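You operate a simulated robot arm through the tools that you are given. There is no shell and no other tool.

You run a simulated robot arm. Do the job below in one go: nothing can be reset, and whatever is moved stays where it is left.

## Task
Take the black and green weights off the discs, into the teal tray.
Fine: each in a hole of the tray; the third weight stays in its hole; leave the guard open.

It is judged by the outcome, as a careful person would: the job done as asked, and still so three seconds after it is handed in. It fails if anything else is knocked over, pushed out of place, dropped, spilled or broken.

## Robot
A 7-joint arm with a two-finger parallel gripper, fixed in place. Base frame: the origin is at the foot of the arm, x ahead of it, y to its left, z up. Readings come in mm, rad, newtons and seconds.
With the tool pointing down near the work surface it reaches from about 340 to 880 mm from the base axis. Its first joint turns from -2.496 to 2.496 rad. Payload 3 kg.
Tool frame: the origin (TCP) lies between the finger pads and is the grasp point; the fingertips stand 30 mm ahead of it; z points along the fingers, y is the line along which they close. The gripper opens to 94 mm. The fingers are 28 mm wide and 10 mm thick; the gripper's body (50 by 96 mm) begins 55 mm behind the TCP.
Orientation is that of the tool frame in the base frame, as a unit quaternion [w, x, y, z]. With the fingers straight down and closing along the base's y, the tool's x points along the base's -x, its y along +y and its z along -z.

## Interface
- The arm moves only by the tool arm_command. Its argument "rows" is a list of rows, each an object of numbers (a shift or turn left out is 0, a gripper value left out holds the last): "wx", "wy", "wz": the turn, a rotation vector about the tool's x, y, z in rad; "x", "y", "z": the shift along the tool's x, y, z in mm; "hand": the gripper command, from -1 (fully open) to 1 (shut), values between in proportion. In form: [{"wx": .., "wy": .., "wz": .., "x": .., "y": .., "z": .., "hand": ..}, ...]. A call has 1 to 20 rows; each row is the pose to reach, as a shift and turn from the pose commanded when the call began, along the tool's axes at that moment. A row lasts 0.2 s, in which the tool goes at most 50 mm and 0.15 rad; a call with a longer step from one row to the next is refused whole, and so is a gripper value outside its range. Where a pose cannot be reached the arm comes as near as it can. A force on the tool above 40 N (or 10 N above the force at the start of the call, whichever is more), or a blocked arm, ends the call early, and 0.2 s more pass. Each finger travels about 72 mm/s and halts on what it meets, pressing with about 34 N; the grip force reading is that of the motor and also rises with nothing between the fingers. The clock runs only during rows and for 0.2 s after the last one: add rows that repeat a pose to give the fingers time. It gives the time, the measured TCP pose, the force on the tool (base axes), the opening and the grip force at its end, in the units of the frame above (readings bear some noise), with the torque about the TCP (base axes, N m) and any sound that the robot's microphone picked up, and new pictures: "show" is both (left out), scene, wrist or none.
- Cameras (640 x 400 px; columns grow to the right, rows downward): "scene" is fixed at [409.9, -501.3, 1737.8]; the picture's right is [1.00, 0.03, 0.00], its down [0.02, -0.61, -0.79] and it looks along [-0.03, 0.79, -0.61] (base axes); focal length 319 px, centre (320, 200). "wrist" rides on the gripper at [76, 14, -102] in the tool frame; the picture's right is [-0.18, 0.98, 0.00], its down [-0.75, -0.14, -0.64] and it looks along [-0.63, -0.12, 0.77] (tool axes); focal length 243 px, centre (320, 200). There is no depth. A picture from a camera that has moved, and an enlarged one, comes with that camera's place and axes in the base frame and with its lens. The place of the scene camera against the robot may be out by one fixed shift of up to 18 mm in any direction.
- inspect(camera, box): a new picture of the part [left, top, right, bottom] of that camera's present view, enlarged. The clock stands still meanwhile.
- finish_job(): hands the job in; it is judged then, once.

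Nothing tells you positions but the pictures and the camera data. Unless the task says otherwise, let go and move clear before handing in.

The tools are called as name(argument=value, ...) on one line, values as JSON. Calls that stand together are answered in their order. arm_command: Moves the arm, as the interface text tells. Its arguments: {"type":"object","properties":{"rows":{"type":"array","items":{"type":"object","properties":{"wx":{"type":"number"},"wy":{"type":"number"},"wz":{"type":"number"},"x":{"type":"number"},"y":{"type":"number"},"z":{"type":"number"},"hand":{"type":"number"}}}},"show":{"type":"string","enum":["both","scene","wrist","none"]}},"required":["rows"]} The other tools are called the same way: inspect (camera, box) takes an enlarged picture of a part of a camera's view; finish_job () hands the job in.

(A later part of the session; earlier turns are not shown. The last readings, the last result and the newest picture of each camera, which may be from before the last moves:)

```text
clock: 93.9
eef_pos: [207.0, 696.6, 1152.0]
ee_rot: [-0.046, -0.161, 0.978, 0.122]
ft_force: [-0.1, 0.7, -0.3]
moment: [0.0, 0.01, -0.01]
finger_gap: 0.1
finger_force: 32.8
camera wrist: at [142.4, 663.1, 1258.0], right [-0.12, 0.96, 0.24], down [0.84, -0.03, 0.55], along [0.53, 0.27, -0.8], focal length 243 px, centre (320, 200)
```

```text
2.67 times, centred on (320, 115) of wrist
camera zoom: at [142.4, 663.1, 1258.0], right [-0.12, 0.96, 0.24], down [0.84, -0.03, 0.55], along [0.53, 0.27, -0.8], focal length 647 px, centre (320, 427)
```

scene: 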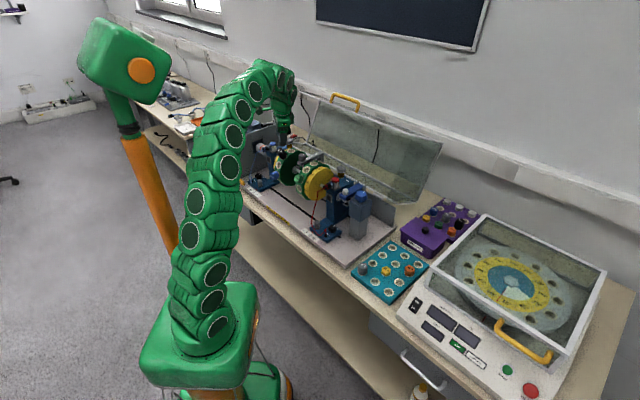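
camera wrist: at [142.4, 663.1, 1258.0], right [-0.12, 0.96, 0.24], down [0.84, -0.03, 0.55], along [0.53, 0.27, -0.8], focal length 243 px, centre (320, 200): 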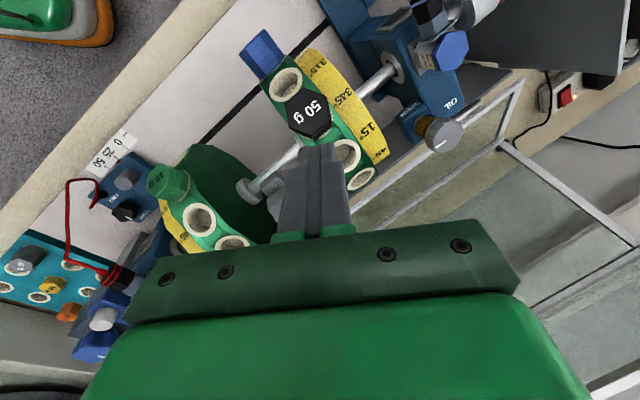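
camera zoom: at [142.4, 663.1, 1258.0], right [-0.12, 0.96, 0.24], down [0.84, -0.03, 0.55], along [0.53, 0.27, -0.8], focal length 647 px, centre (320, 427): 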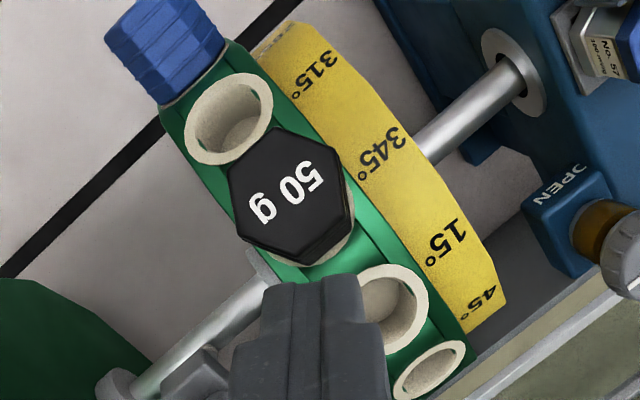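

arm_command(rows=[{"x": 12.3, "y": -3.2}, {"x": 24.6, "y": -6.3}, {"x": 37, "y": -9.5}, {"x": 49.2, "y": -12.6, "z": -0.3}, {"x": 48.3, "y": -16.5, "z": 15}, {"x": 47.4, "y": -20.4, "z": 30}, {"x": 46.5, "y": -24.2, "z": 45}, {"x": 45.6, "y": -28.1, "z": 59.6}, {"x": 45.6, "y": -28.1, "z": 59.6}], show="both")

```text
clock: 95.9
eef_pos: [162.2, 665.9, 1087.2]
ee_rot: [-0.045, -0.16, 0.978, 0.123]
ft_force: [-0.8, 0.3, -0.3]
moment: [0.03, 0.02, -0.01]
finger_gap: 0.0
finger_force: 33.5
camera wrist: at [98.3, 634.0, 1194.0], right [-0.12, 0.96, 0.24], down [0.84, -0.03, 0.55], along [0.53, 0.27, -0.8], focal length 243 px, centre (320, 200)
```

scene: 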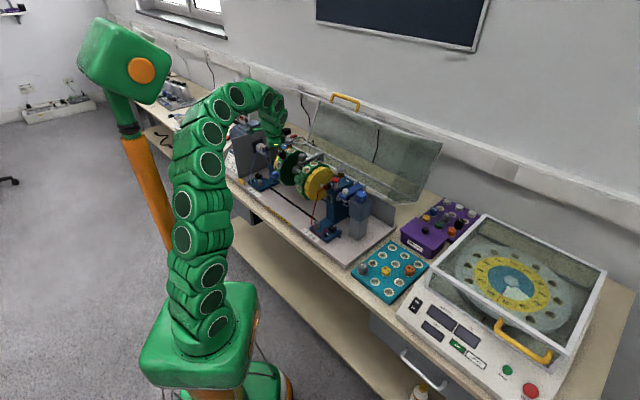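
wrist: 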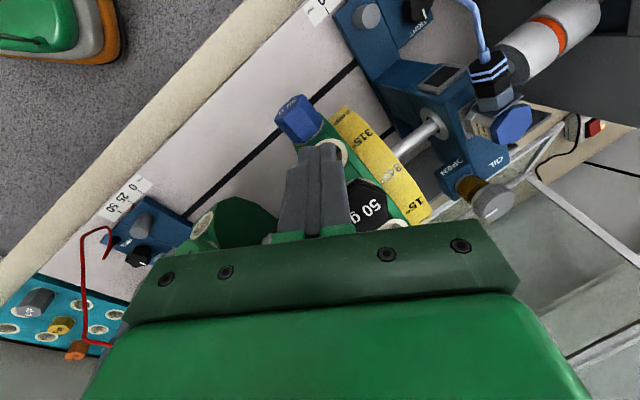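

The closed fingers are on the robot side of black. Pushing it gently away from the robot to bring it toward the top.

arm_command(rows=[{"x": -6.3, "y": 3.0, "z": 0.4}, {"x": -12.6, "y": 6.1, "z": 0.8}, {"x": -18.9, "y": 9.1, "z": 1.2}, {"x": -25.2, "y": 12.1, "z": 1.6}, {"x": -31.5, "y": 15.2, "z": 2.0}, {"x": -36, "y": 17.3, "z": 2.3}, {"x": -40.5, "y": 19.5, "z": 2.6}, {"x": -45, "y": 21.7, "z": 2.9}, {"x": -49.5, "y": 23.8, "z": 3.2}, {"x": -54, "y": 26, "z": 3.5}], show="both")

inspect(camera="scene", box=[240, 130, 360, 205])

```text
clock: 98.1
eef_pos: [205.1, 710.5, 1089.2]
ee_rot: [-0.045, -0.16, 0.978, 0.124]
ft_force: [-3.6, -3.9, 32.1]
moment: [0.44, -0.37, -0.02]
finger_gap: 0.3
finger_force: 33.4
camera wrist: at [141.0, 676.9, 1196.4], right [-0.12, 0.96, 0.24], down [0.84, -0.03, 0.55], along [0.53, 0.27, -0.8], focal length 243 px, centre (320, 200)
```

scene: 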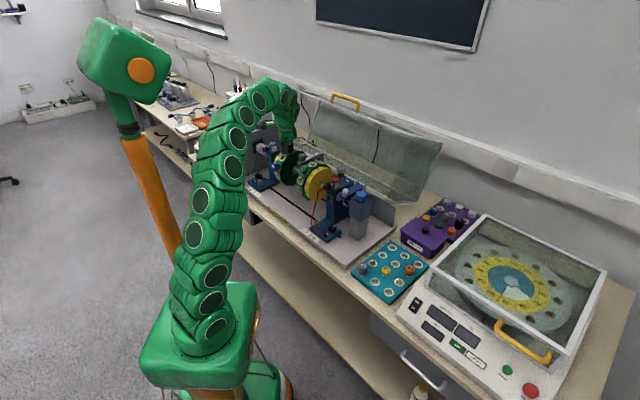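
wrist: 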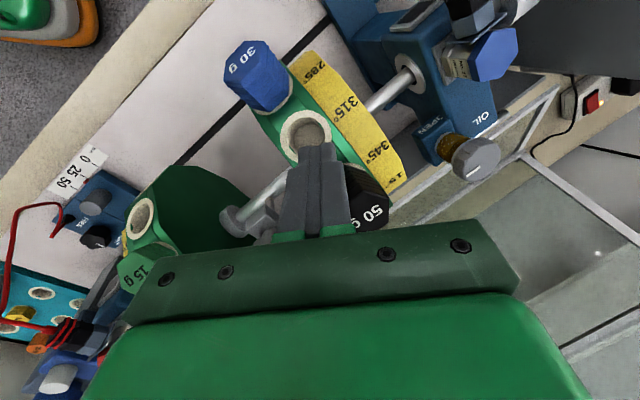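

```text
5.33 times, centred on (300, 168) of scene
camera zoom: at [409.9, -501.3, 1737.8], right [1.0, 0.03, 0.0], down [0.02, -0.61, -0.79], along [-0.03, 0.79, -0.61], focal length 1703 px, centre (427, 373)
```

zoom: 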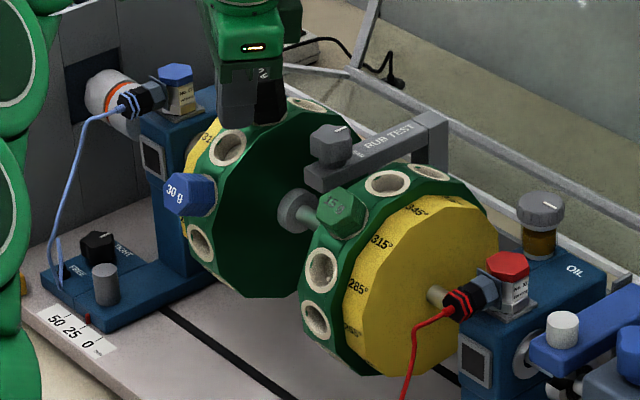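

The rotor turned nicely: black is near the top. The fingertip is now pressing on the rim, so I'll lift off and look at where things are.

arm_command(rows=[{"x": 0.6, "y": 2.5, "z": -9.7}, {"x": 1.7, "y": 7.5, "z": -29}, {"x": 3.5, "y": 15, "z": -58}, {"x": 5.2, "y": 22.5, "z": -87}, {"x": 5.2, "y": 22.5, "z": -87}], show="wrist")

inspect(camera="wrist", box=[200, 40, 440, 190])

inspect(camera="scene", box=[240, 130, 360, 205])

```text
clock: 99.3
eef_pos: [205.6, 709.3, 1179.6]
ee_rot: [-0.046, -0.161, 0.978, 0.121]
ft_force: [-0.3, 0.0, 0.3]
moment: [0.0, 0.0, -0.02]
finger_gap: 0.0
finger_force: 32.7
camera wrist: at [141.4, 675.9, 1286.0], right [-0.12, 0.96, 0.24], down [0.84, -0.03, 0.55], along [0.53, 0.27, -0.8], focal length 243 px, centre (320, 200)
```

wrist: 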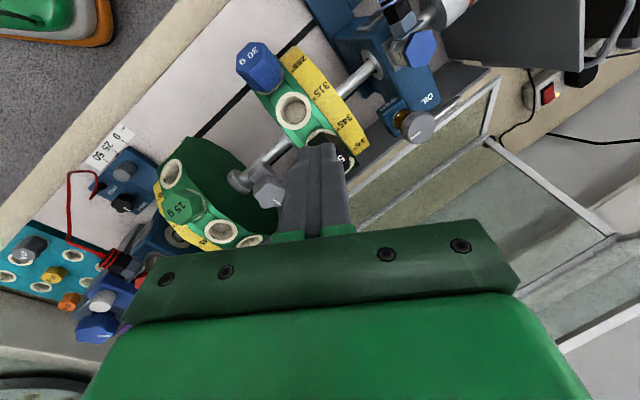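

```text
2.67 times, centred on (320, 115) of wrist
camera zoom: at [141.4, 675.9, 1286.0], right [-0.12, 0.96, 0.24], down [0.84, -0.03, 0.55], along [0.53, 0.27, -0.8], focal length 647 px, centre (320, 427)
```

zoom: 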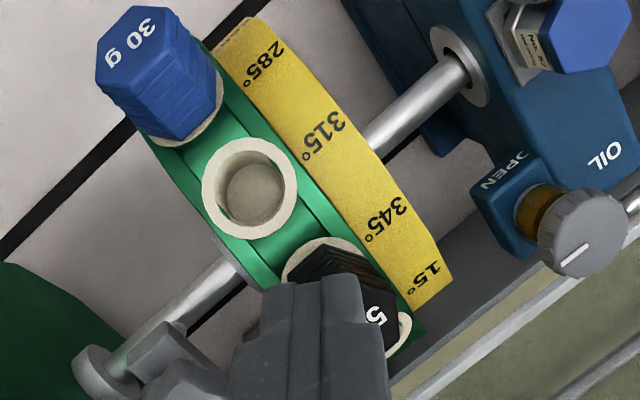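

```text
5.33 times, centred on (300, 168) of scene
camera zoom: at [409.9, -501.3, 1737.8], right [1.0, 0.03, 0.0], down [0.02, -0.61, -0.79], along [-0.03, 0.79, -0.61], focal length 1703 px, centre (427, 373)
```

zoom: 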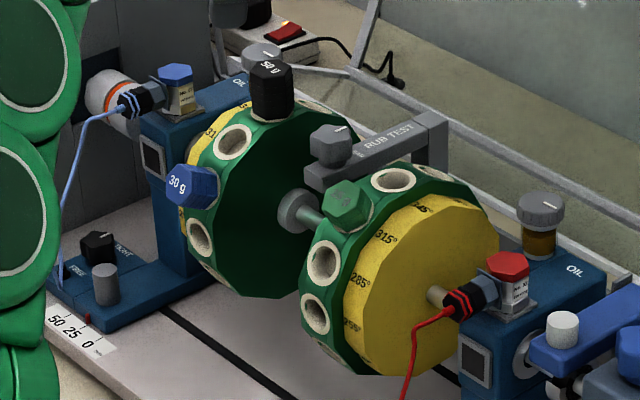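

Black is now upright at the top of the left disc and green is at about 60°, with blue still seated. I'll re-orient the tool so its fingers close square across black's flats, tilted a little toward the robot's right.

arm_command(rows=[{"x": -3.3, "y": -0.3, "z": -6, "wy": 0.01, "wz": 0.094, "hand": 0.5}, {"x": -6.6, "y": -0.6, "z": -12, "wy": 0.02, "wz": 0.187, "hand": 0.0}, {"x": -9.9, "y": -0.8, "z": -18, "wy": 0.03, "wz": 0.281, "hand": -0.2}, {"x": -13.2, "y": -1.1, "z": -22, "wy": 0.039, "wz": 0.375, "hand": -0.2}, {"x": -16.5, "y": -1.4, "z": -24.4, "wy": 0.049, "wz": 0.468, "hand": -0.2}, {"x": -19.8, "y": -1.6, "z": -24.4, "wy": 0.059, "wz": 0.562, "hand": -0.2}, {"x": -23.1, "y": -1.9, "z": -24.4, "wy": 0.069, "wz": 0.655, "hand": -0.2}, {"x": -26.4, "y": -2.2, "z": -24.4, "wy": 0.079, "wz": 0.749, "hand": -0.2}, {"x": -29.7, "y": -2.5, "z": -24.4, "wy": 0.089, "wz": 0.843, "hand": -0.2}, {"x": -33, "y": -2.8, "z": -24.4, "wy": 0.098, "wz": 0.936, "hand": -0.2}, {"x": -36.3, "y": -3, "z": -24.4, "wy": 0.108, "wz": 1.03, "hand": -0.2}, {"x": -39.6, "y": -3.3, "z": -24.4, "wx": -0.002, "wy": 0.118, "wz": 1.124, "hand": -0.2}, {"x": -39.6, "y": -3.3, "z": -24.4, "wx": -0.002, "wy": 0.118, "wz": 1.124, "hand": -0.2}], show="both")

inspect(camera="wrist", box=[220, 20, 440, 170])

```text
clock: 102.1
eef_pos: [246.4, 714.2, 1197.1]
ee_rot: [-0.159, 0.38, 0.908, 0.071]
ft_force: [0.3, 0.0, 0.4]
moment: [0.02, 0.04, 0.0]
finger_gap: 56.3
finger_force: 0.0
camera wrist: at [229.8, 751.7, 1320.7], right [0.82, 0.57, -0.06], down [0.55, -0.76, 0.34], along [0.15, -0.31, -0.94], focal length 243 px, centre (320, 200)
```

scene: 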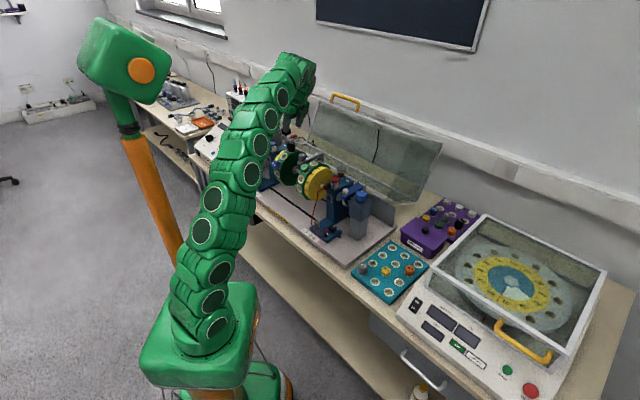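
wrist: 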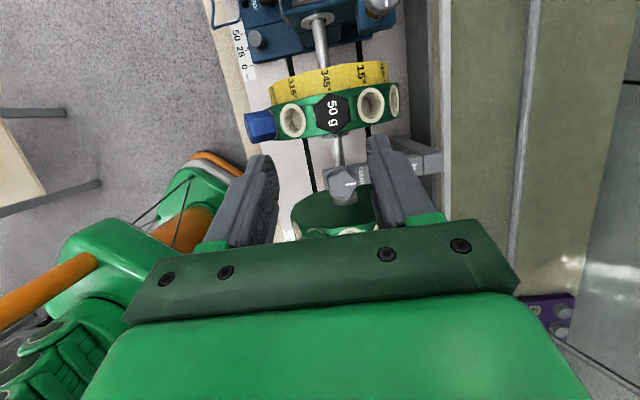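

```text
2.67 times, centred on (330, 95) of wrist
camera zoom: at [229.8, 751.7, 1320.7], right [0.82, 0.57, -0.06], down [0.55, -0.76, 0.34], along [0.15, -0.31, -0.94], focal length 647 px, centre (293, 480)
```

zoom: 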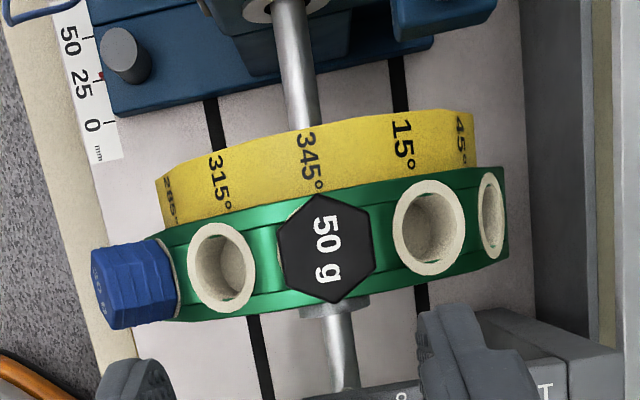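

Black is upright and centred in view; its flats are square to the closing direction. I'll descend along the tool axis to about 50 mm above the grasp and re-check.

arm_command(rows=[{"x": -1.3, "y": 1.8, "z": 9.4}, {"x": -2.6, "y": 3.6, "z": 18.8}, {"x": -4, "y": 5.4, "z": 28.2}, {"x": -5.3, "y": 7.2, "z": 37.7}, {"x": -6.6, "y": 9, "z": 47}, {"x": -7.9, "y": 10.8, "z": 56.5}, {"x": -7.9, "y": 10.8, "z": 56.5}], show="wrist")

inspect(camera="wrist", box=[220, 50, 420, 175])

```text
clock: 103.7
eef_pos: [247.2, 729.7, 1141.5]
ee_rot: [-0.158, 0.378, 0.91, 0.07]
ft_force: [0.3, 0.3, -0.2]
moment: [-0.04, -0.02, 0.0]
finger_gap: 56.5
finger_force: 0.0
camera wrist: at [229.4, 766.5, 1266.0], right [0.82, 0.57, -0.05], down [0.55, -0.76, 0.34], along [0.15, -0.31, -0.94], focal length 243 px, centre (320, 200)
```

wrist: 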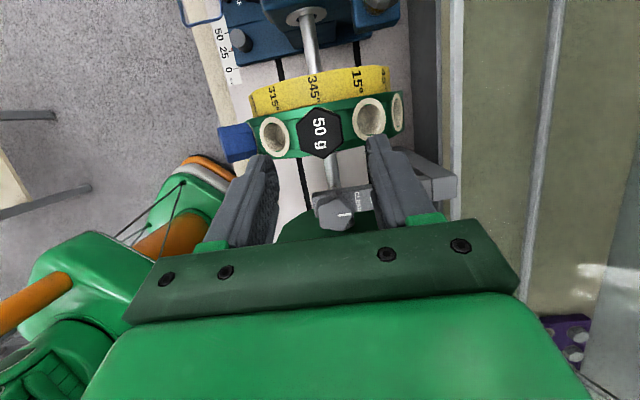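

```text
3.20 times, centred on (320, 112) of wrist
camera zoom: at [229.4, 766.5, 1266.0], right [0.82, 0.57, -0.05], down [0.55, -0.76, 0.34], along [0.15, -0.31, -0.94], focal length 776 px, centre (320, 480)
```

zoom: 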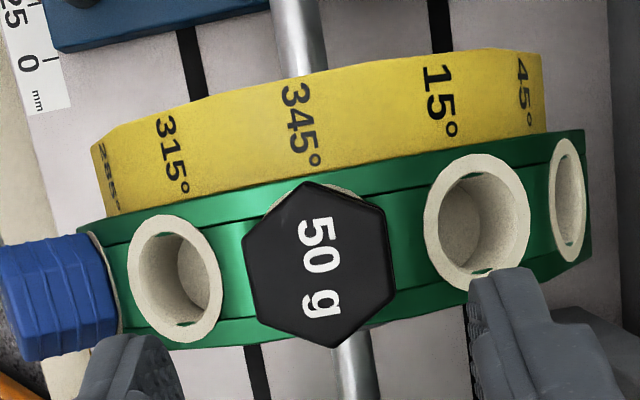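

Centred. Advancing to the grasp height (a few mm above the bushing ring).

arm_command(rows=[{"z": 10, "wz": 0.02}, {"z": 20, "wz": 0.04}, {"z": 30, "wz": 0.04}, {"z": 38, "wz": 0.04}, {"z": 46, "wz": 0.04}, {"z": 46, "wz": 0.04}], show="wrist")

inspect(camera="wrist", box=[220, 90, 420, 215])

inspect(camera="scene", box=[250, 110, 350, 172])

```text
clock: 105.1
eef_pos: [236.5, 741.8, 1099.2]
ee_rot: [-0.161, 0.396, 0.901, 0.068]
ft_force: [0.0, -0.4, -0.4]
moment: [0.0, -0.02, -0.05]
finger_gap: 56.3
finger_force: 0.0
camera wrist: at [221.6, 780.2, 1221.9], right [0.84, 0.54, -0.07], down [0.53, -0.78, 0.35], along [0.13, -0.33, -0.94], focal length 243 px, centre (320, 200)
```

wrist: 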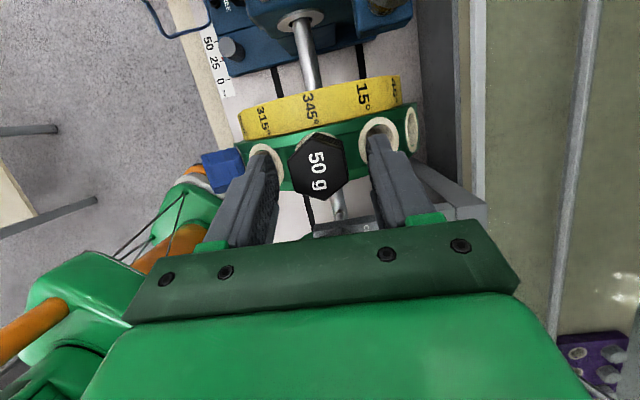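

```text
3.20 times, centred on (320, 152) of wrist
camera zoom: at [221.6, 780.2, 1221.9], right [0.84, 0.54, -0.07], down [0.53, -0.78, 0.35], along [0.13, -0.33, -0.94], focal length 776 px, centre (320, 352)
```

zoom: 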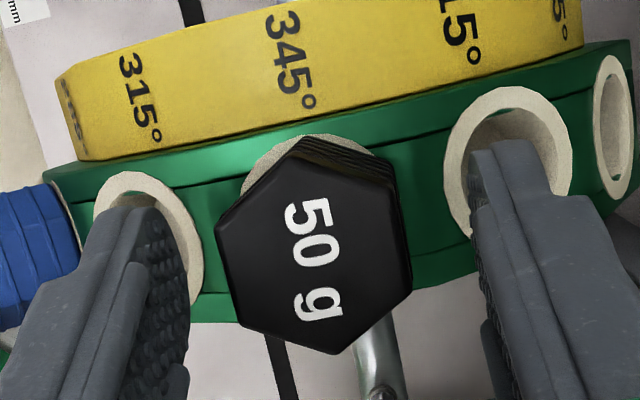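

```text
6.40 times, centred on (300, 141) of scene
camera zoom: at [409.9, -501.3, 1737.8], right [1.0, 0.03, 0.0], down [0.02, -0.61, -0.79], along [-0.03, 0.79, -0.61], focal length 2044 px, centre (448, 578)
```

zoom: 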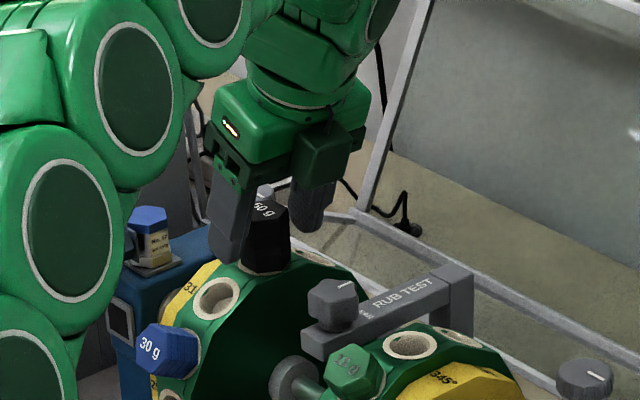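

Well placed with the flats parallel to the pads. Closing, then pulling straight up in steps.

arm_command(rows=[{"hand": 0.1}, {"hand": 0.3}, {"hand": 0.5}, {"hand": 1.0}, {"hand": 1.0}], show="none")

arm_command(rows=[{"x": 0.51, "z": -1.41, "hand": 1.0}], show="none")

arm_command(rows=[{"x": 0.34, "z": -0.94, "hand": 1.0}], show="none")

arm_command(rows=[{"x": 0.34, "z": -0.94, "hand": 1.0}], show="none")

```text
clock: 106.3
eef_pos: [237.7, 741.3, 1098.8]
ee_rot: [-0.16, 0.397, 0.901, 0.068]
ft_force: [0.0, 0.5, 1.2]
moment: [0.03, 0.01, 0.03]
finger_gap: 30.1
finger_force: 34.8
```

```text
clock: 106.7
eef_pos: [236.2, 741.6, 1099.2]
ee_rot: [-0.16, 0.397, 0.901, 0.068]
ft_force: [-0.6, -0.3, -0.2]
moment: [0.02, 0.0, -0.01]
finger_gap: 30.1
finger_force: 34.2
```

```text
clock: 107.1
eef_pos: [236.6, 741.7, 1101.0]
ee_rot: [-0.16, 0.396, 0.902, 0.067]
ft_force: [0.2, 0.1, -0.6]
moment: [0.02, 0.03, 0.01]
finger_gap: 30.2
finger_force: 33.7
```

```text
clock: 107.5
eef_pos: [238.3, 742.0, 1103.7]
ee_rot: [-0.16, 0.396, 0.902, 0.067]
ft_force: [0.0, -0.3, -1.1]
moment: [0.03, 0.0, 0.02]
finger_gap: 30.2
finger_force: 34.1
```

No resistance at all now: black is coming up freely with the fingers closing along the rotor's free direction. Earlier the side squeeze was wedging it. Continuing the straight lift.

arm_command(rows=[{"x": 1.0, "z": -2.8, "hand": 1.0}, {"x": 2.1, "z": -5.6, "hand": 1.0}, {"x": 3.1, "z": -8.5, "hand": 1.0}], show="wrist")

inspect(camera="scene", box=[250, 110, 350, 172])

```text
clock: 108.3
eef_pos: [237.6, 741.3, 1112.4]
ee_rot: [-0.159, 0.396, 0.902, 0.067]
ft_force: [0.4, 0.5, 0.4]
moment: [-0.01, -0.01, 0.0]
finger_gap: 29.9
finger_force: 33.6
camera wrist: at [221.7, 780.3, 1235.2], right [0.84, 0.54, -0.07], down [0.53, -0.78, 0.35], along [0.13, -0.33, -0.94], focal length 243 px, centre (320, 200)
```

wrist: 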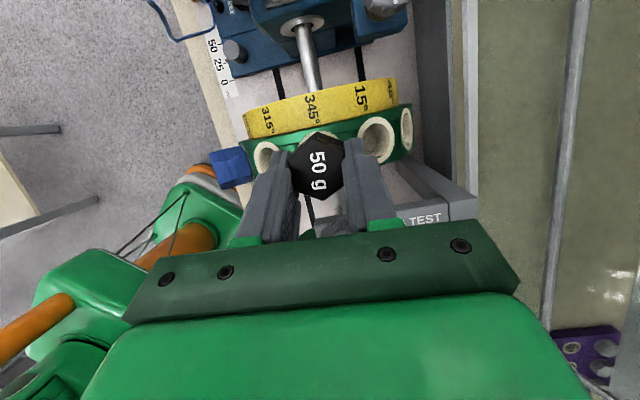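

```text
6.40 times, centred on (300, 141) of scene
camera zoom: at [409.9, -501.3, 1737.8], right [1.0, 0.03, 0.0], down [0.02, -0.61, -0.79], along [-0.03, 0.79, -0.61], focal length 2044 px, centre (448, 578)
```

zoom: 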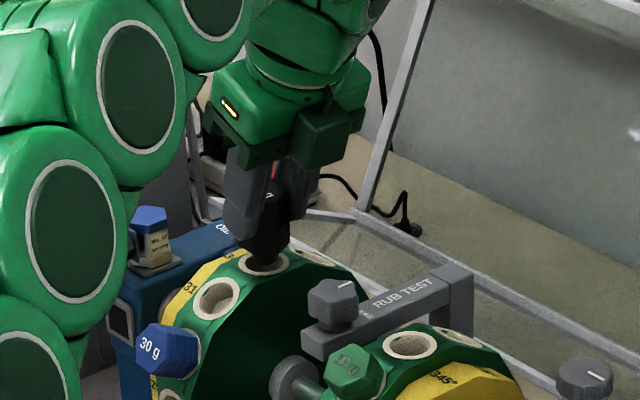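

Black is clearly lifting out of its hole. Continuing straight up until it's well clear.

arm_command(rows=[{"x": 2.4, "z": -6.6, "hand": 1.0}, {"x": 4.8, "z": -13.2, "hand": 1.0}, {"x": 7.5, "z": -20.7, "hand": 1.0}, {"x": 10.9, "z": -30, "hand": 1.0}, {"x": 14.4, "z": -39.5, "hand": 1.0}, {"x": 18.8, "z": -51.7, "hand": 1.0}, {"x": 18.8, "z": -51.7, "hand": 1.0}], show="both")

inspect(camera="scene", box=[240, 90, 360, 165])

```text
clock: 109.9
eef_pos: [237.4, 741.0, 1166.6]
ee_rot: [-0.16, 0.397, 0.901, 0.067]
ft_force: [0.9, 0.0, -0.2]
moment: [0.02, -0.04, 0.02]
finger_gap: 30.1
finger_force: 34.8
camera wrist: at [222.9, 780.1, 1290.6], right [0.84, 0.54, -0.07], down [0.52, -0.78, 0.35], along [0.13, -0.33, -0.94], focal length 243 px, centre (320, 200)
```

scene: 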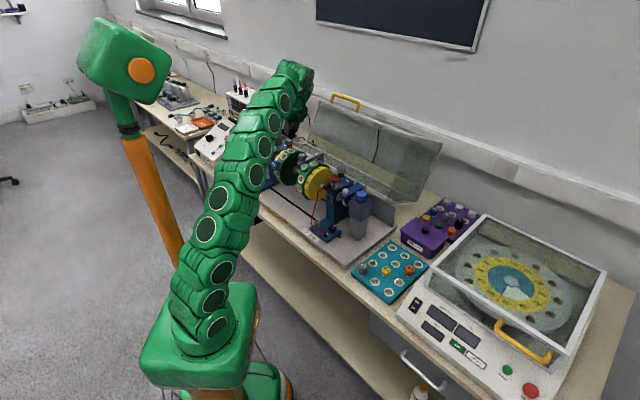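
wrist: 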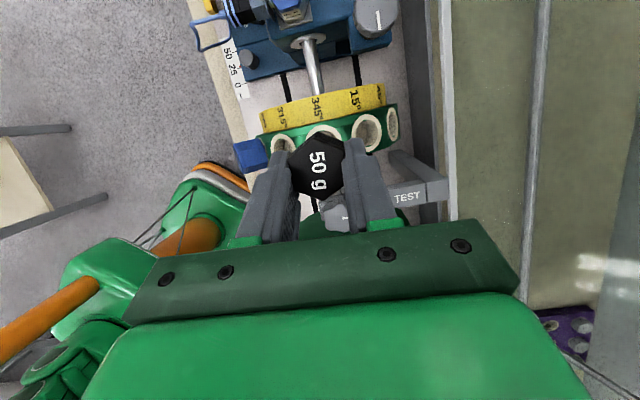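

```text
5.33 times, centred on (300, 128) of scene
camera zoom: at [409.9, -501.3, 1737.8], right [1.0, 0.03, 0.0], down [0.02, -0.61, -0.79], along [-0.03, 0.79, -0.61], focal length 1703 px, centre (427, 587)
```

zoom: 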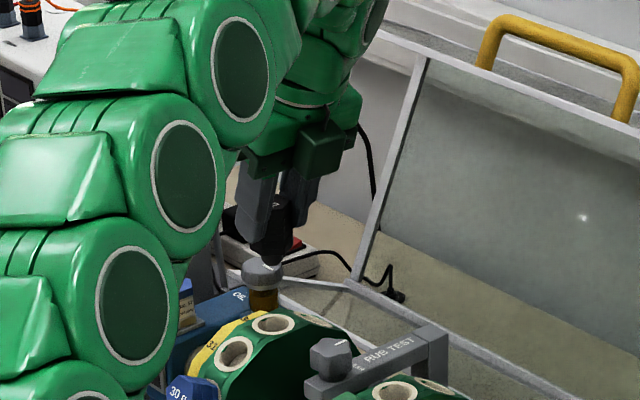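

Black is out and firmly held upright, and the rest of the rotor is undisturbed. Now I'll carry it high over the machine toward the teal tray.

arm_command(rows=[{"x": -10, "z": -22, "hand": 1.0}, {"x": -22, "z": -38, "hand": 1.0}, {"x": -42, "y": -0.9, "z": -48, "hand": 1.0}, {"x": -65, "y": -1.4, "z": -56, "hand": 1.0}, {"x": -88, "y": -1.9, "z": -64, "hand": 1.0}, {"x": -111, "y": -2.4, "z": -72, "hand": 1.0}, {"x": -134, "y": -2.9, "z": -80, "hand": 1.0}, {"x": -157, "y": -3.4, "z": -89, "hand": 1.0}, {"x": -180, "y": -3.9, "z": -98, "hand": 1.0}, {"x": -203, "y": -4.3, "z": -107, "hand": 1.0}, {"x": -226, "y": -4.8, "z": -116, "hand": 1.0}, {"x": -249, "y": -5.3, "z": -125, "hand": 1.0}, {"x": -270, "y": -5.8, "z": -134, "hand": 1.0}, {"x": -290, "y": -6.2, "z": -142.7, "hand": 1.0}, {"x": -290, "y": -6.2, "z": -142.7, "hand": 1.0}], show="both")

```text
clock: 113.1
eef_pos: [448.6, 503.5, 1204.5]
ee_rot: [-0.16, 0.397, 0.902, 0.066]
ft_force: [0.6, -0.3, -0.7]
moment: [0.02, -0.01, -0.01]
finger_gap: 30.2
finger_force: 33.6
camera wrist: at [434.4, 541.1, 1326.7], right [0.84, 0.54, -0.07], down [0.53, -0.78, 0.35], along [0.13, -0.33, -0.94], focal length 243 px, centre (320, 200)
```

scene: 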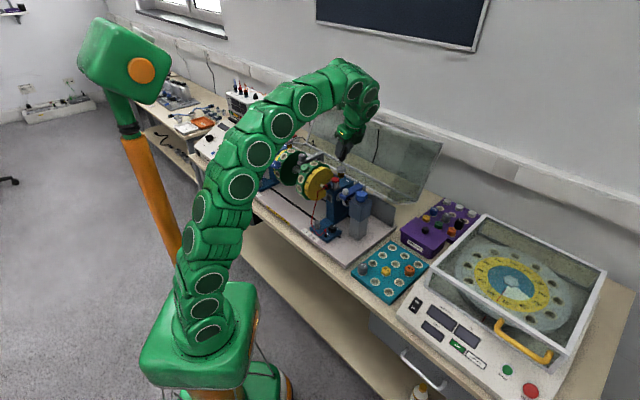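
wrist: 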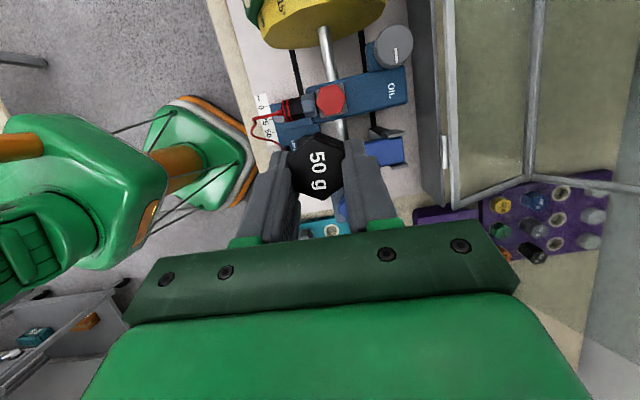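

Clear so far. I'll continue high past the end post, then descend toward the tray for a look.

arm_command(rows=[{"x": -23, "y": 0.5, "z": -8.3, "hand": 1.0}, {"x": -46, "y": 1, "z": -16.6, "hand": 1.0}, {"x": -69, "y": 1.5, "z": -25, "hand": 1.0}, {"x": -92, "y": 2, "z": -33.3, "hand": 1.0}, {"x": -115, "y": 2.5, "z": -41.6, "hand": 1.0}, {"x": -138, "y": 3, "z": -50, "hand": 1.0}, {"x": -161, "y": 3.5, "z": -58.3, "hand": 1.0}, {"x": -184, "y": 4, "z": -66.6, "hand": 1.0}, {"x": -205.8, "y": 4.4, "z": -74.9, "hand": 1.0}, {"x": -212.4, "y": 4.5, "z": -56.8, "hand": 1.0}, {"x": -219, "y": 4.7, "z": -38.8, "hand": 1.0}, {"x": -225.5, "y": 4.8, "z": -20.7, "hand": 1.0}, {"x": -232, "y": 4.9, "z": -2.6, "hand": 1.0}, {"x": -232, "y": 4.9, "z": -2.6, "hand": 1.0}], show="both")

```text
clock: 116.1
eef_pos: [600.0, 343.6, 1125.7]
ee_rot: [-0.16, 0.397, 0.901, 0.068]
ft_force: [-0.2, -0.8, 0.0]
moment: [0.01, 0.0, -0.01]
finger_gap: 30.2
finger_force: 33.7
camera wrist: at [585.6, 382.5, 1248.2], right [0.84, 0.54, -0.07], down [0.52, -0.78, 0.35], along [0.13, -0.33, -0.94], focal length 243 px, centre (320, 200)
```

scene: 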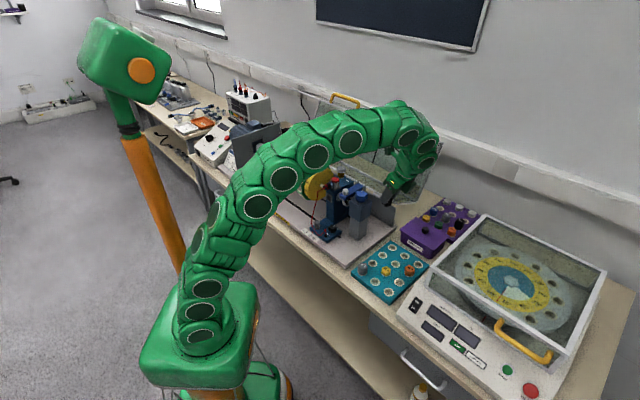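
wrist: 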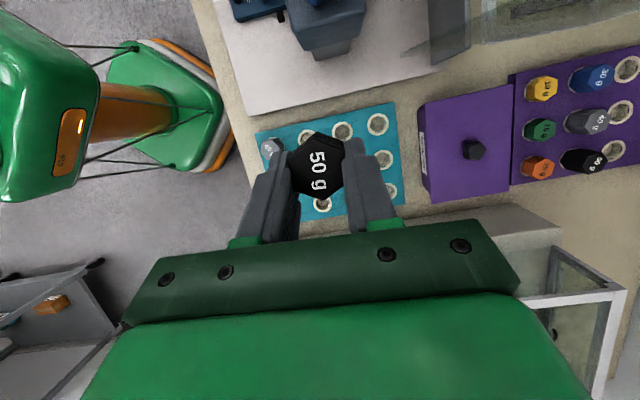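

The tray is in view beyond black. Zooming to measure its holes.

inspect(camera="wrist", box=[240, 90, 440, 215])

inspect(camera="scene", box=[340, 230, 450, 305])

```text
3.20 times, centred on (340, 152) of wrist
camera zoom: at [585.6, 382.5, 1248.2], right [0.84, 0.54, -0.07], down [0.52, -0.78, 0.35], along [0.13, -0.33, -0.94], focal length 776 px, centre (256, 352)
```

zoom: 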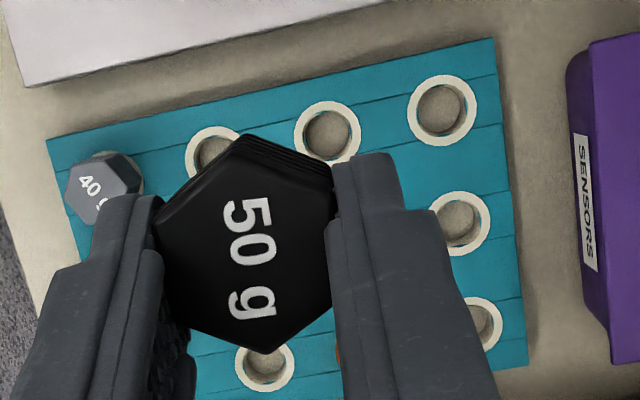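

```text
5.33 times, centred on (395, 268) of scene
camera zoom: at [409.9, -501.3, 1737.8], right [1.0, 0.03, 0.0], down [0.02, -0.61, -0.79], along [-0.03, 0.79, -0.61], focal length 1703 px, centre (-80, -160)
```

zoom: 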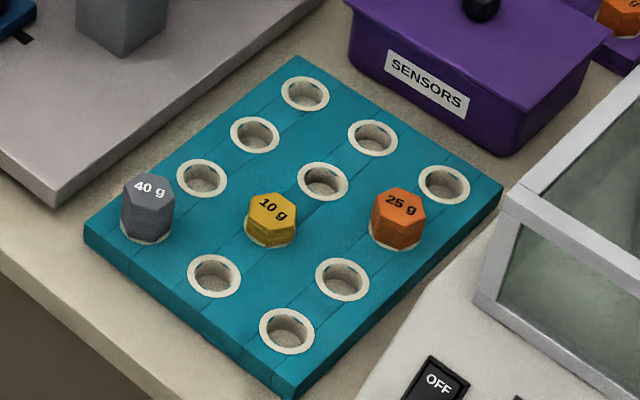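

I have the tray geometry: 60 mm pitch, ring tops at z≈821. I'll use the second-from-far hole in the row nearest the machine (at about (610, 360)), with empty neighbours. Moving above it and lowering part-way.

arm_command(rows=[{"x": -7, "y": 1.9, "z": 17.2, "hand": 1.0}, {"x": -14, "y": 3.8, "z": 34.5, "hand": 1.0}, {"x": -21.3, "y": 5.7, "z": 51.7, "hand": 1.0}, {"x": -28.4, "y": 7.6, "z": 69, "hand": 1.0}, {"x": -35.5, "y": 9.6, "z": 86.2, "hand": 1.0}, {"x": -42.5, "y": 11.5, "z": 103.4, "hand": 1.0}, {"x": -49.6, "y": 13.4, "z": 120.7, "hand": 1.0}, {"x": -56.7, "y": 15.3, "z": 138, "hand": 1.0}, {"x": -63.8, "y": 17.2, "z": 155, "hand": 1.0}, {"x": -70.9, "y": 19.1, "z": 172.4, "hand": 1.0}, {"x": -70.9, "y": 19.1, "z": 172.4, "hand": 1.0}], show="both")

inspect(camera="scene", box=[340, 200, 460, 290])

inspect(camera="wrist", box=[220, 60, 420, 210])

```text
clock: 118.5
eef_pos: [616.6, 350.3, 939.0]
ee_rot: [-0.161, 0.396, 0.902, 0.068]
ft_force: [-0.5, 0.5, 0.0]
moment: [-0.03, 0.01, 0.0]
finger_gap: 30.3
finger_force: 33.4
camera wrist: at [602.2, 389.4, 1061.7], right [0.84, 0.54, -0.07], down [0.53, -0.78, 0.35], along [0.13, -0.33, -0.94], focal length 243 px, centre (320, 200)
```

scene: 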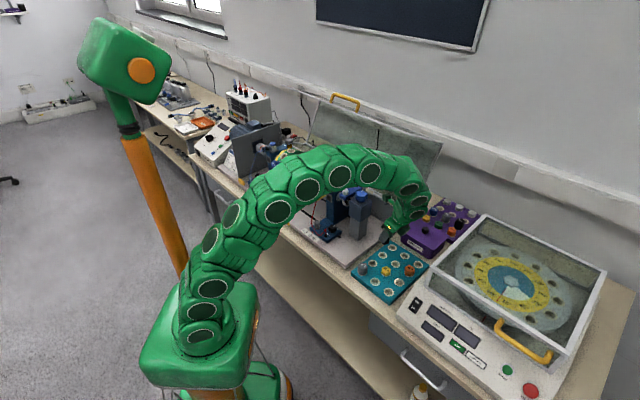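
wrist: 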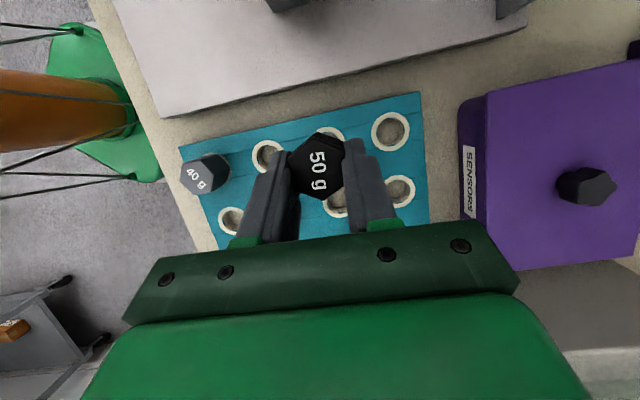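

```text
4.44 times, centred on (400, 245) of scene
camera zoom: at [409.9, -501.3, 1737.8], right [1.0, 0.03, 0.0], down [0.02, -0.61, -0.79], along [-0.03, 0.79, -0.61], focal length 1419 px, centre (-36, 0)
```

zoom: 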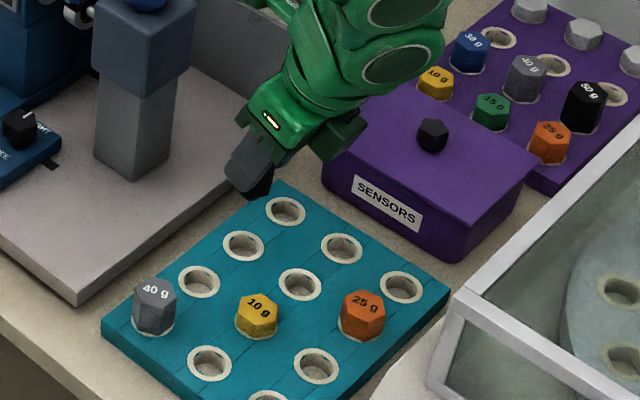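

```text
2.67 times, centred on (320, 135) of wrist
camera zoom: at [602.2, 389.4, 1061.7], right [0.84, 0.54, -0.07], down [0.53, -0.78, 0.35], along [0.13, -0.33, -0.94], focal length 647 px, centre (320, 373)
```

zoom: 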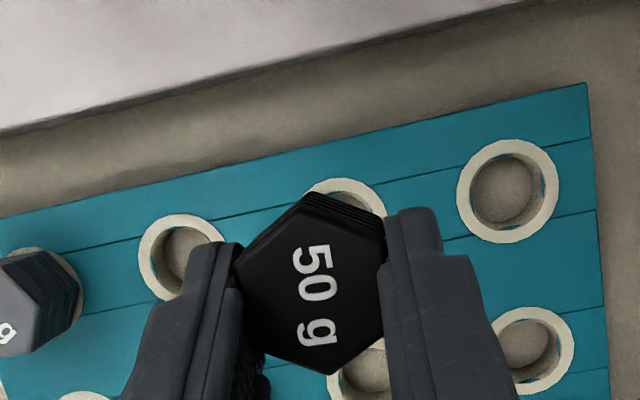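

Hole positions check out from both heights. Let me check that black hangs vertically, looking from the scene camera.

inspect(camera="scene", box=[380, 220, 430, 255])

inspect(camera="wrist", box=[280, 110, 360, 170])

```text
11.43 times, centred on (405, 238) of scene
camera zoom: at [409.9, -501.3, 1737.8], right [1.0, 0.03, 0.0], down [0.02, -0.61, -0.79], along [-0.03, 0.79, -0.61], focal length 3650 px, centre (-651, -229)
```

zoom: 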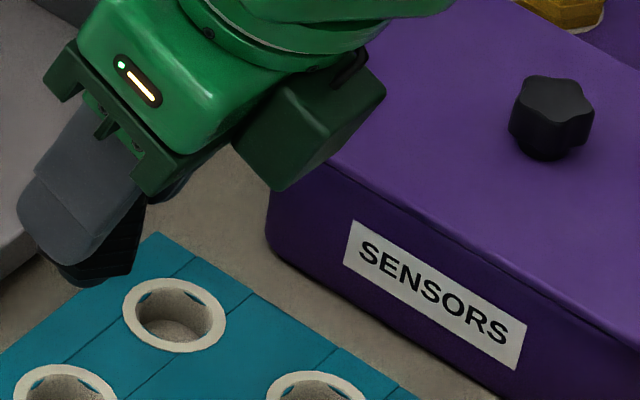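

```text
6.67 times, centred on (320, 140) of wrist
camera zoom: at [602.2, 389.4, 1061.7], right [0.84, 0.54, -0.07], down [0.53, -0.78, 0.35], along [0.13, -0.33, -0.94], focal length 1618 px, centre (320, 600)
```

zoom: 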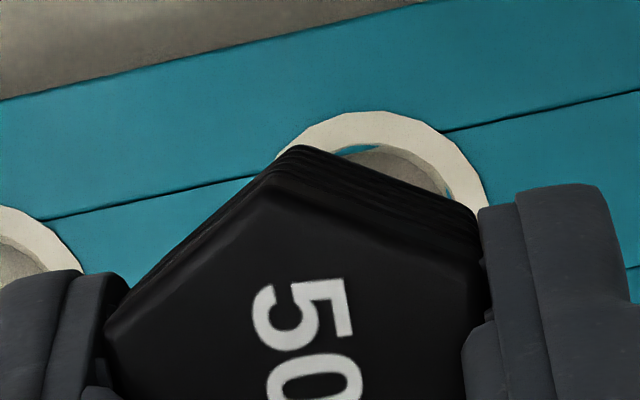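

Black hangs vertically. Fine-adjusting over the hole and lowering to just above it.

arm_command(rows=[{"x": -4.5, "y": 0.4, "z": 11, "hand": 1.0}, {"x": -9, "y": 0.4, "z": 22, "hand": 1.0}, {"x": -13.5, "y": 0.4, "z": 33, "hand": 1.0}, {"x": -17.9, "y": 0.4, "z": 44.5, "hand": 1.0}, {"x": -17.9, "y": 0.4, "z": 44.5, "hand": 1.0}], show="wrist")

inspect(camera="wrist", box=[220, 60, 420, 210])

inspect(camera="scene", box=[370, 225, 430, 265])

```text
clock: 119.7
eef_pos: [619.5, 348.6, 890.4]
ee_rot: [-0.16, 0.396, 0.902, 0.066]
ft_force: [0.6, -0.8, -0.6]
moment: [0.0, -0.04, -0.04]
finger_gap: 30.2
finger_force: 33.7
camera wrist: at [605.8, 387.3, 1012.9], right [0.84, 0.54, -0.07], down [0.53, -0.78, 0.35], along [0.13, -0.33, -0.94], focal length 243 px, centre (320, 200)
```

wrist: 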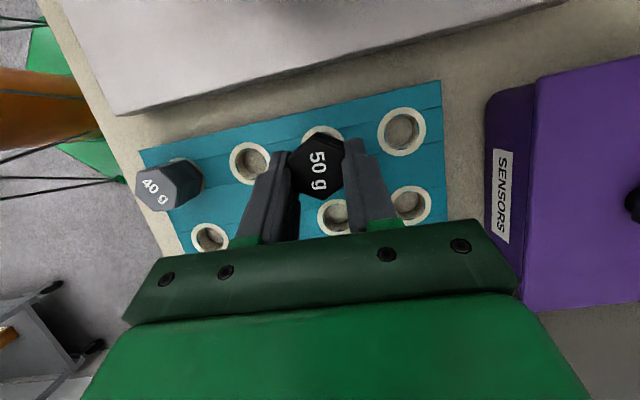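

```text
2.67 times, centred on (320, 135) of wrist
camera zoom: at [605.8, 387.3, 1012.9], right [0.84, 0.54, -0.07], down [0.53, -0.78, 0.35], along [0.13, -0.33, -0.94], focal length 647 px, centre (320, 373)
```

zoom: 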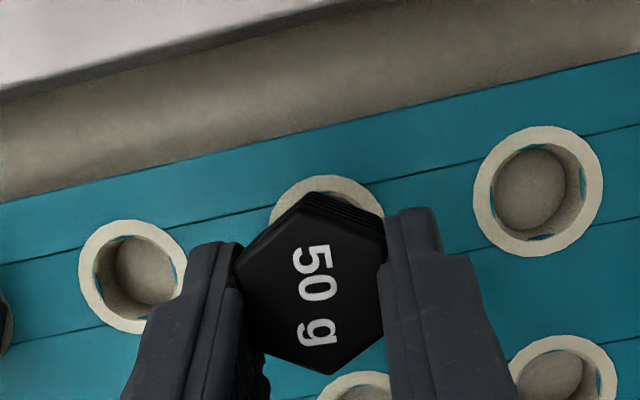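

```text
10.00 times, centred on (400, 245) of scene
camera zoom: at [409.9, -501.3, 1737.8], right [1.0, 0.03, 0.0], down [0.02, -0.61, -0.79], along [-0.03, 0.79, -0.61], focal length 3194 px, centre (-480, -250)
```

zoom: 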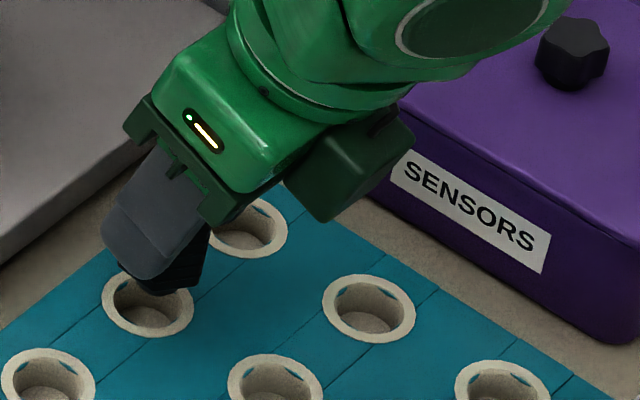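

Hole B is at (611, 358) and black's axis about 2 mm off; I'll correct that and lower slowly, watching the force.

arm_command(rows=[{"x": 1.85, "y": -0.97, "z": 0.7, "hand": 1.0}, {"x": 0.5, "y": -0.95, "z": 4.5, "hand": 1.0}, {"x": -0.9, "y": -0.93, "z": 8.2, "hand": 1.0}, {"x": -2.2, "y": -0.9, "z": 12, "hand": 1.0}], show="both")

inspect(camera="scene", box=[370, 225, 430, 265])

```text
clock: 120.7
eef_pos: [618.3, 348.9, 877.8]
ee_rot: [-0.16, 0.397, 0.901, 0.067]
ft_force: [-1.0, 0.2, -0.1]
moment: [-0.02, -0.05, -0.01]
finger_gap: 30.1
finger_force: 33.4
camera wrist: at [603.3, 388.1, 1001.5], right [0.84, 0.54, -0.07], down [0.52, -0.78, 0.35], along [0.13, -0.33, -0.94], focal length 243 px, centre (320, 200)
```

scene: 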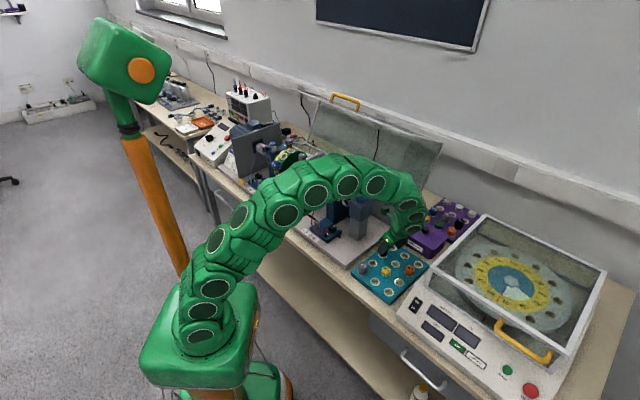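
wrist: 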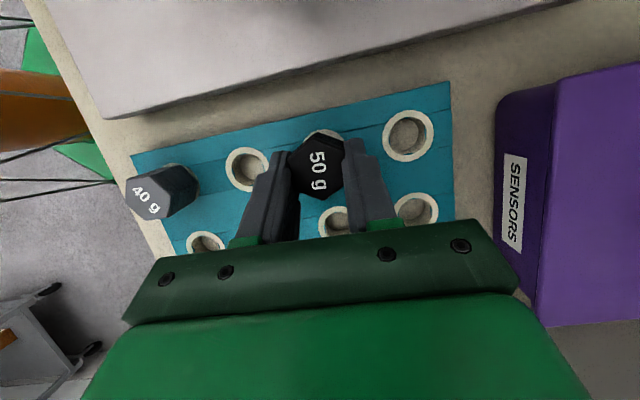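

```text
10.00 times, centred on (400, 245) of scene
camera zoom: at [409.9, -501.3, 1737.8], right [1.0, 0.03, 0.0], down [0.02, -0.61, -0.79], along [-0.03, 0.79, -0.61], focal length 3194 px, centre (-480, -250)
```

zoom: 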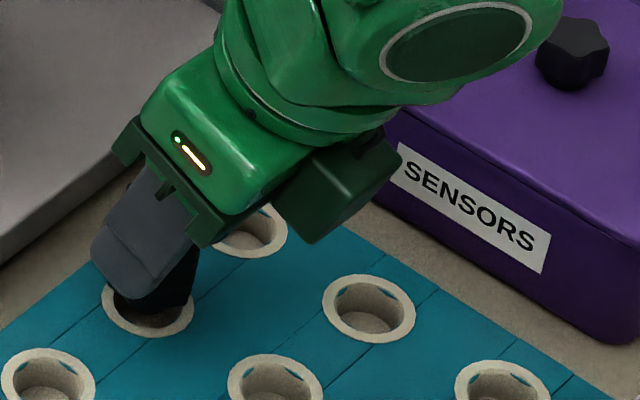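

The shank is entering the hole with no contact force. Lowering further in small steps.

arm_command(rows=[{"x": -1.0, "z": 2.8, "hand": 1.0}, {"x": -2.0, "z": 5.6, "hand": 1.0}, {"x": -2.0, "z": 5.6, "hand": 1.0}], show="none")

arm_command(rows=[{"x": -0.85, "z": 2.35, "hand": 1.0}, {"x": -1.7, "z": 4.7, "hand": 1.0}, {"x": -1.7, "z": 4.7, "hand": 1.0}], show="wrist")

inspect(camera="scene", box=[370, 225, 430, 265])

```text
clock: 121.5
eef_pos: [617.0, 349.8, 873.4]
ee_rot: [-0.16, 0.397, 0.901, 0.068]
ft_force: [-1.1, -0.5, 0.6]
moment: [-0.01, -0.02, 0.0]
finger_gap: 30.2
finger_force: 33.7
```

```text
clock: 122.3
eef_pos: [617.9, 349.4, 868.3]
ee_rot: [-0.16, 0.397, 0.901, 0.068]
ft_force: [-0.9, -0.5, -1.2]
moment: [-0.01, 0.0, -0.02]
finger_gap: 30.3
finger_force: 34.4
camera wrist: at [602.6, 388.1, 991.4], right [0.84, 0.54, -0.07], down [0.53, -0.78, 0.35], along [0.13, -0.33, -0.94], focal length 243 px, centre (320, 200)
```

wrist: 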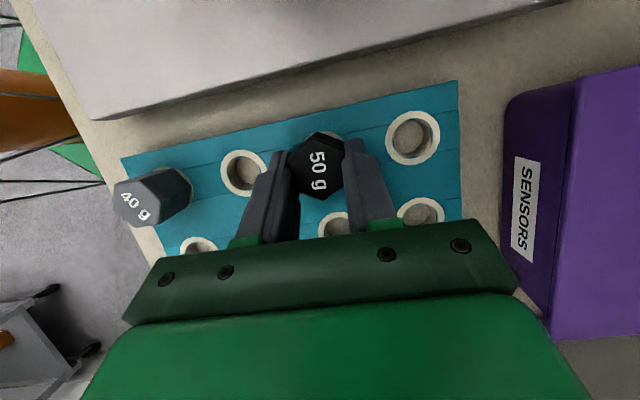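

```text
10.00 times, centred on (400, 245) of scene
camera zoom: at [409.9, -501.3, 1737.8], right [1.0, 0.03, 0.0], down [0.02, -0.61, -0.79], along [-0.03, 0.79, -0.61], focal length 3194 px, centre (-480, -250)
```

zoom: 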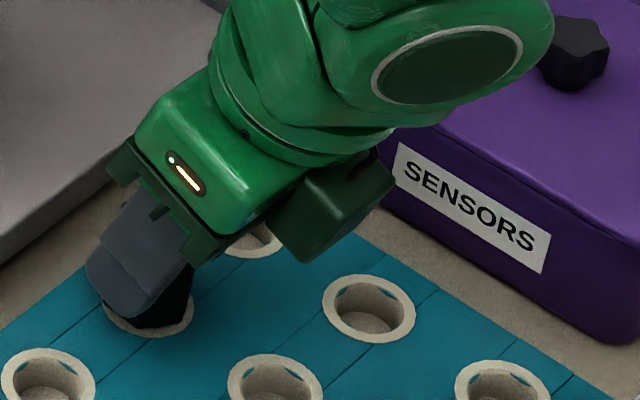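

arm_command(rows=[{"x": -0.7, "z": 1.9, "hand": 1.0}, {"x": -1.4, "z": 3.8, "hand": 1.0}], show="none")

arm_command(rows=[{"x": -0.5, "z": 1.4, "hand": 1.0}, {"x": -0.7, "z": 1.9, "hand": 1.0}], show="none")

arm_command(rows=[{"x": -0.35, "z": 0.94, "hand": 1.0}], show="wrist")

inspect(camera="scene", box=[370, 225, 430, 265])

```text
clock: 122.9
eef_pos: [618.2, 349.3, 866.7]
ee_rot: [-0.159, 0.396, 0.902, 0.067]
ft_force: [-4.7, -5.9, 23.7]
moment: [-0.09, 0.06, -0.01]
finger_gap: 30.1
finger_force: 34.1
```

```text
clock: 123.5
eef_pos: [619.1, 350.1, 862.3]
ee_rot: [-0.159, 0.397, 0.901, 0.068]
ft_force: [-1.5, 0.4, 32.2]
moment: [0.17, 0.08, 0.0]
finger_gap: 30.3
finger_force: 34.3
```

```text
clock: 123.9
eef_pos: [618.8, 349.1, 862.0]
ee_rot: [-0.16, 0.397, 0.901, 0.069]
ft_force: [0.0, -1.4, 5.6]
moment: [0.04, -0.01, -0.02]
finger_gap: 30.1
finger_force: 34.5
stopped in row 1: the force on the tool passed its limit at 44 N (the readings are from after the stop); the commanded pose is now the measured one
camera wrist: at [603.3, 388.3, 985.1], right [0.84, 0.54, -0.07], down [0.52, -0.78, 0.35], along [0.14, -0.33, -0.94], focal length 243 px, centre (320, 200)
```

wrist: 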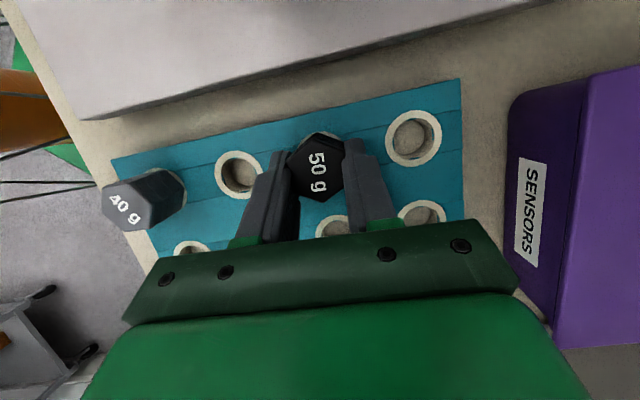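

```text
10.00 times, centred on (400, 245) of scene
camera zoom: at [409.9, -501.3, 1737.8], right [1.0, 0.03, 0.0], down [0.02, -0.61, -0.79], along [-0.03, 0.79, -0.61], focal length 3194 px, centre (-480, -250)
```

zoom: 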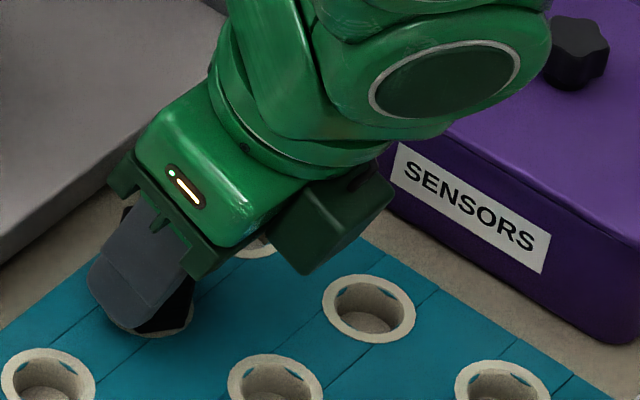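

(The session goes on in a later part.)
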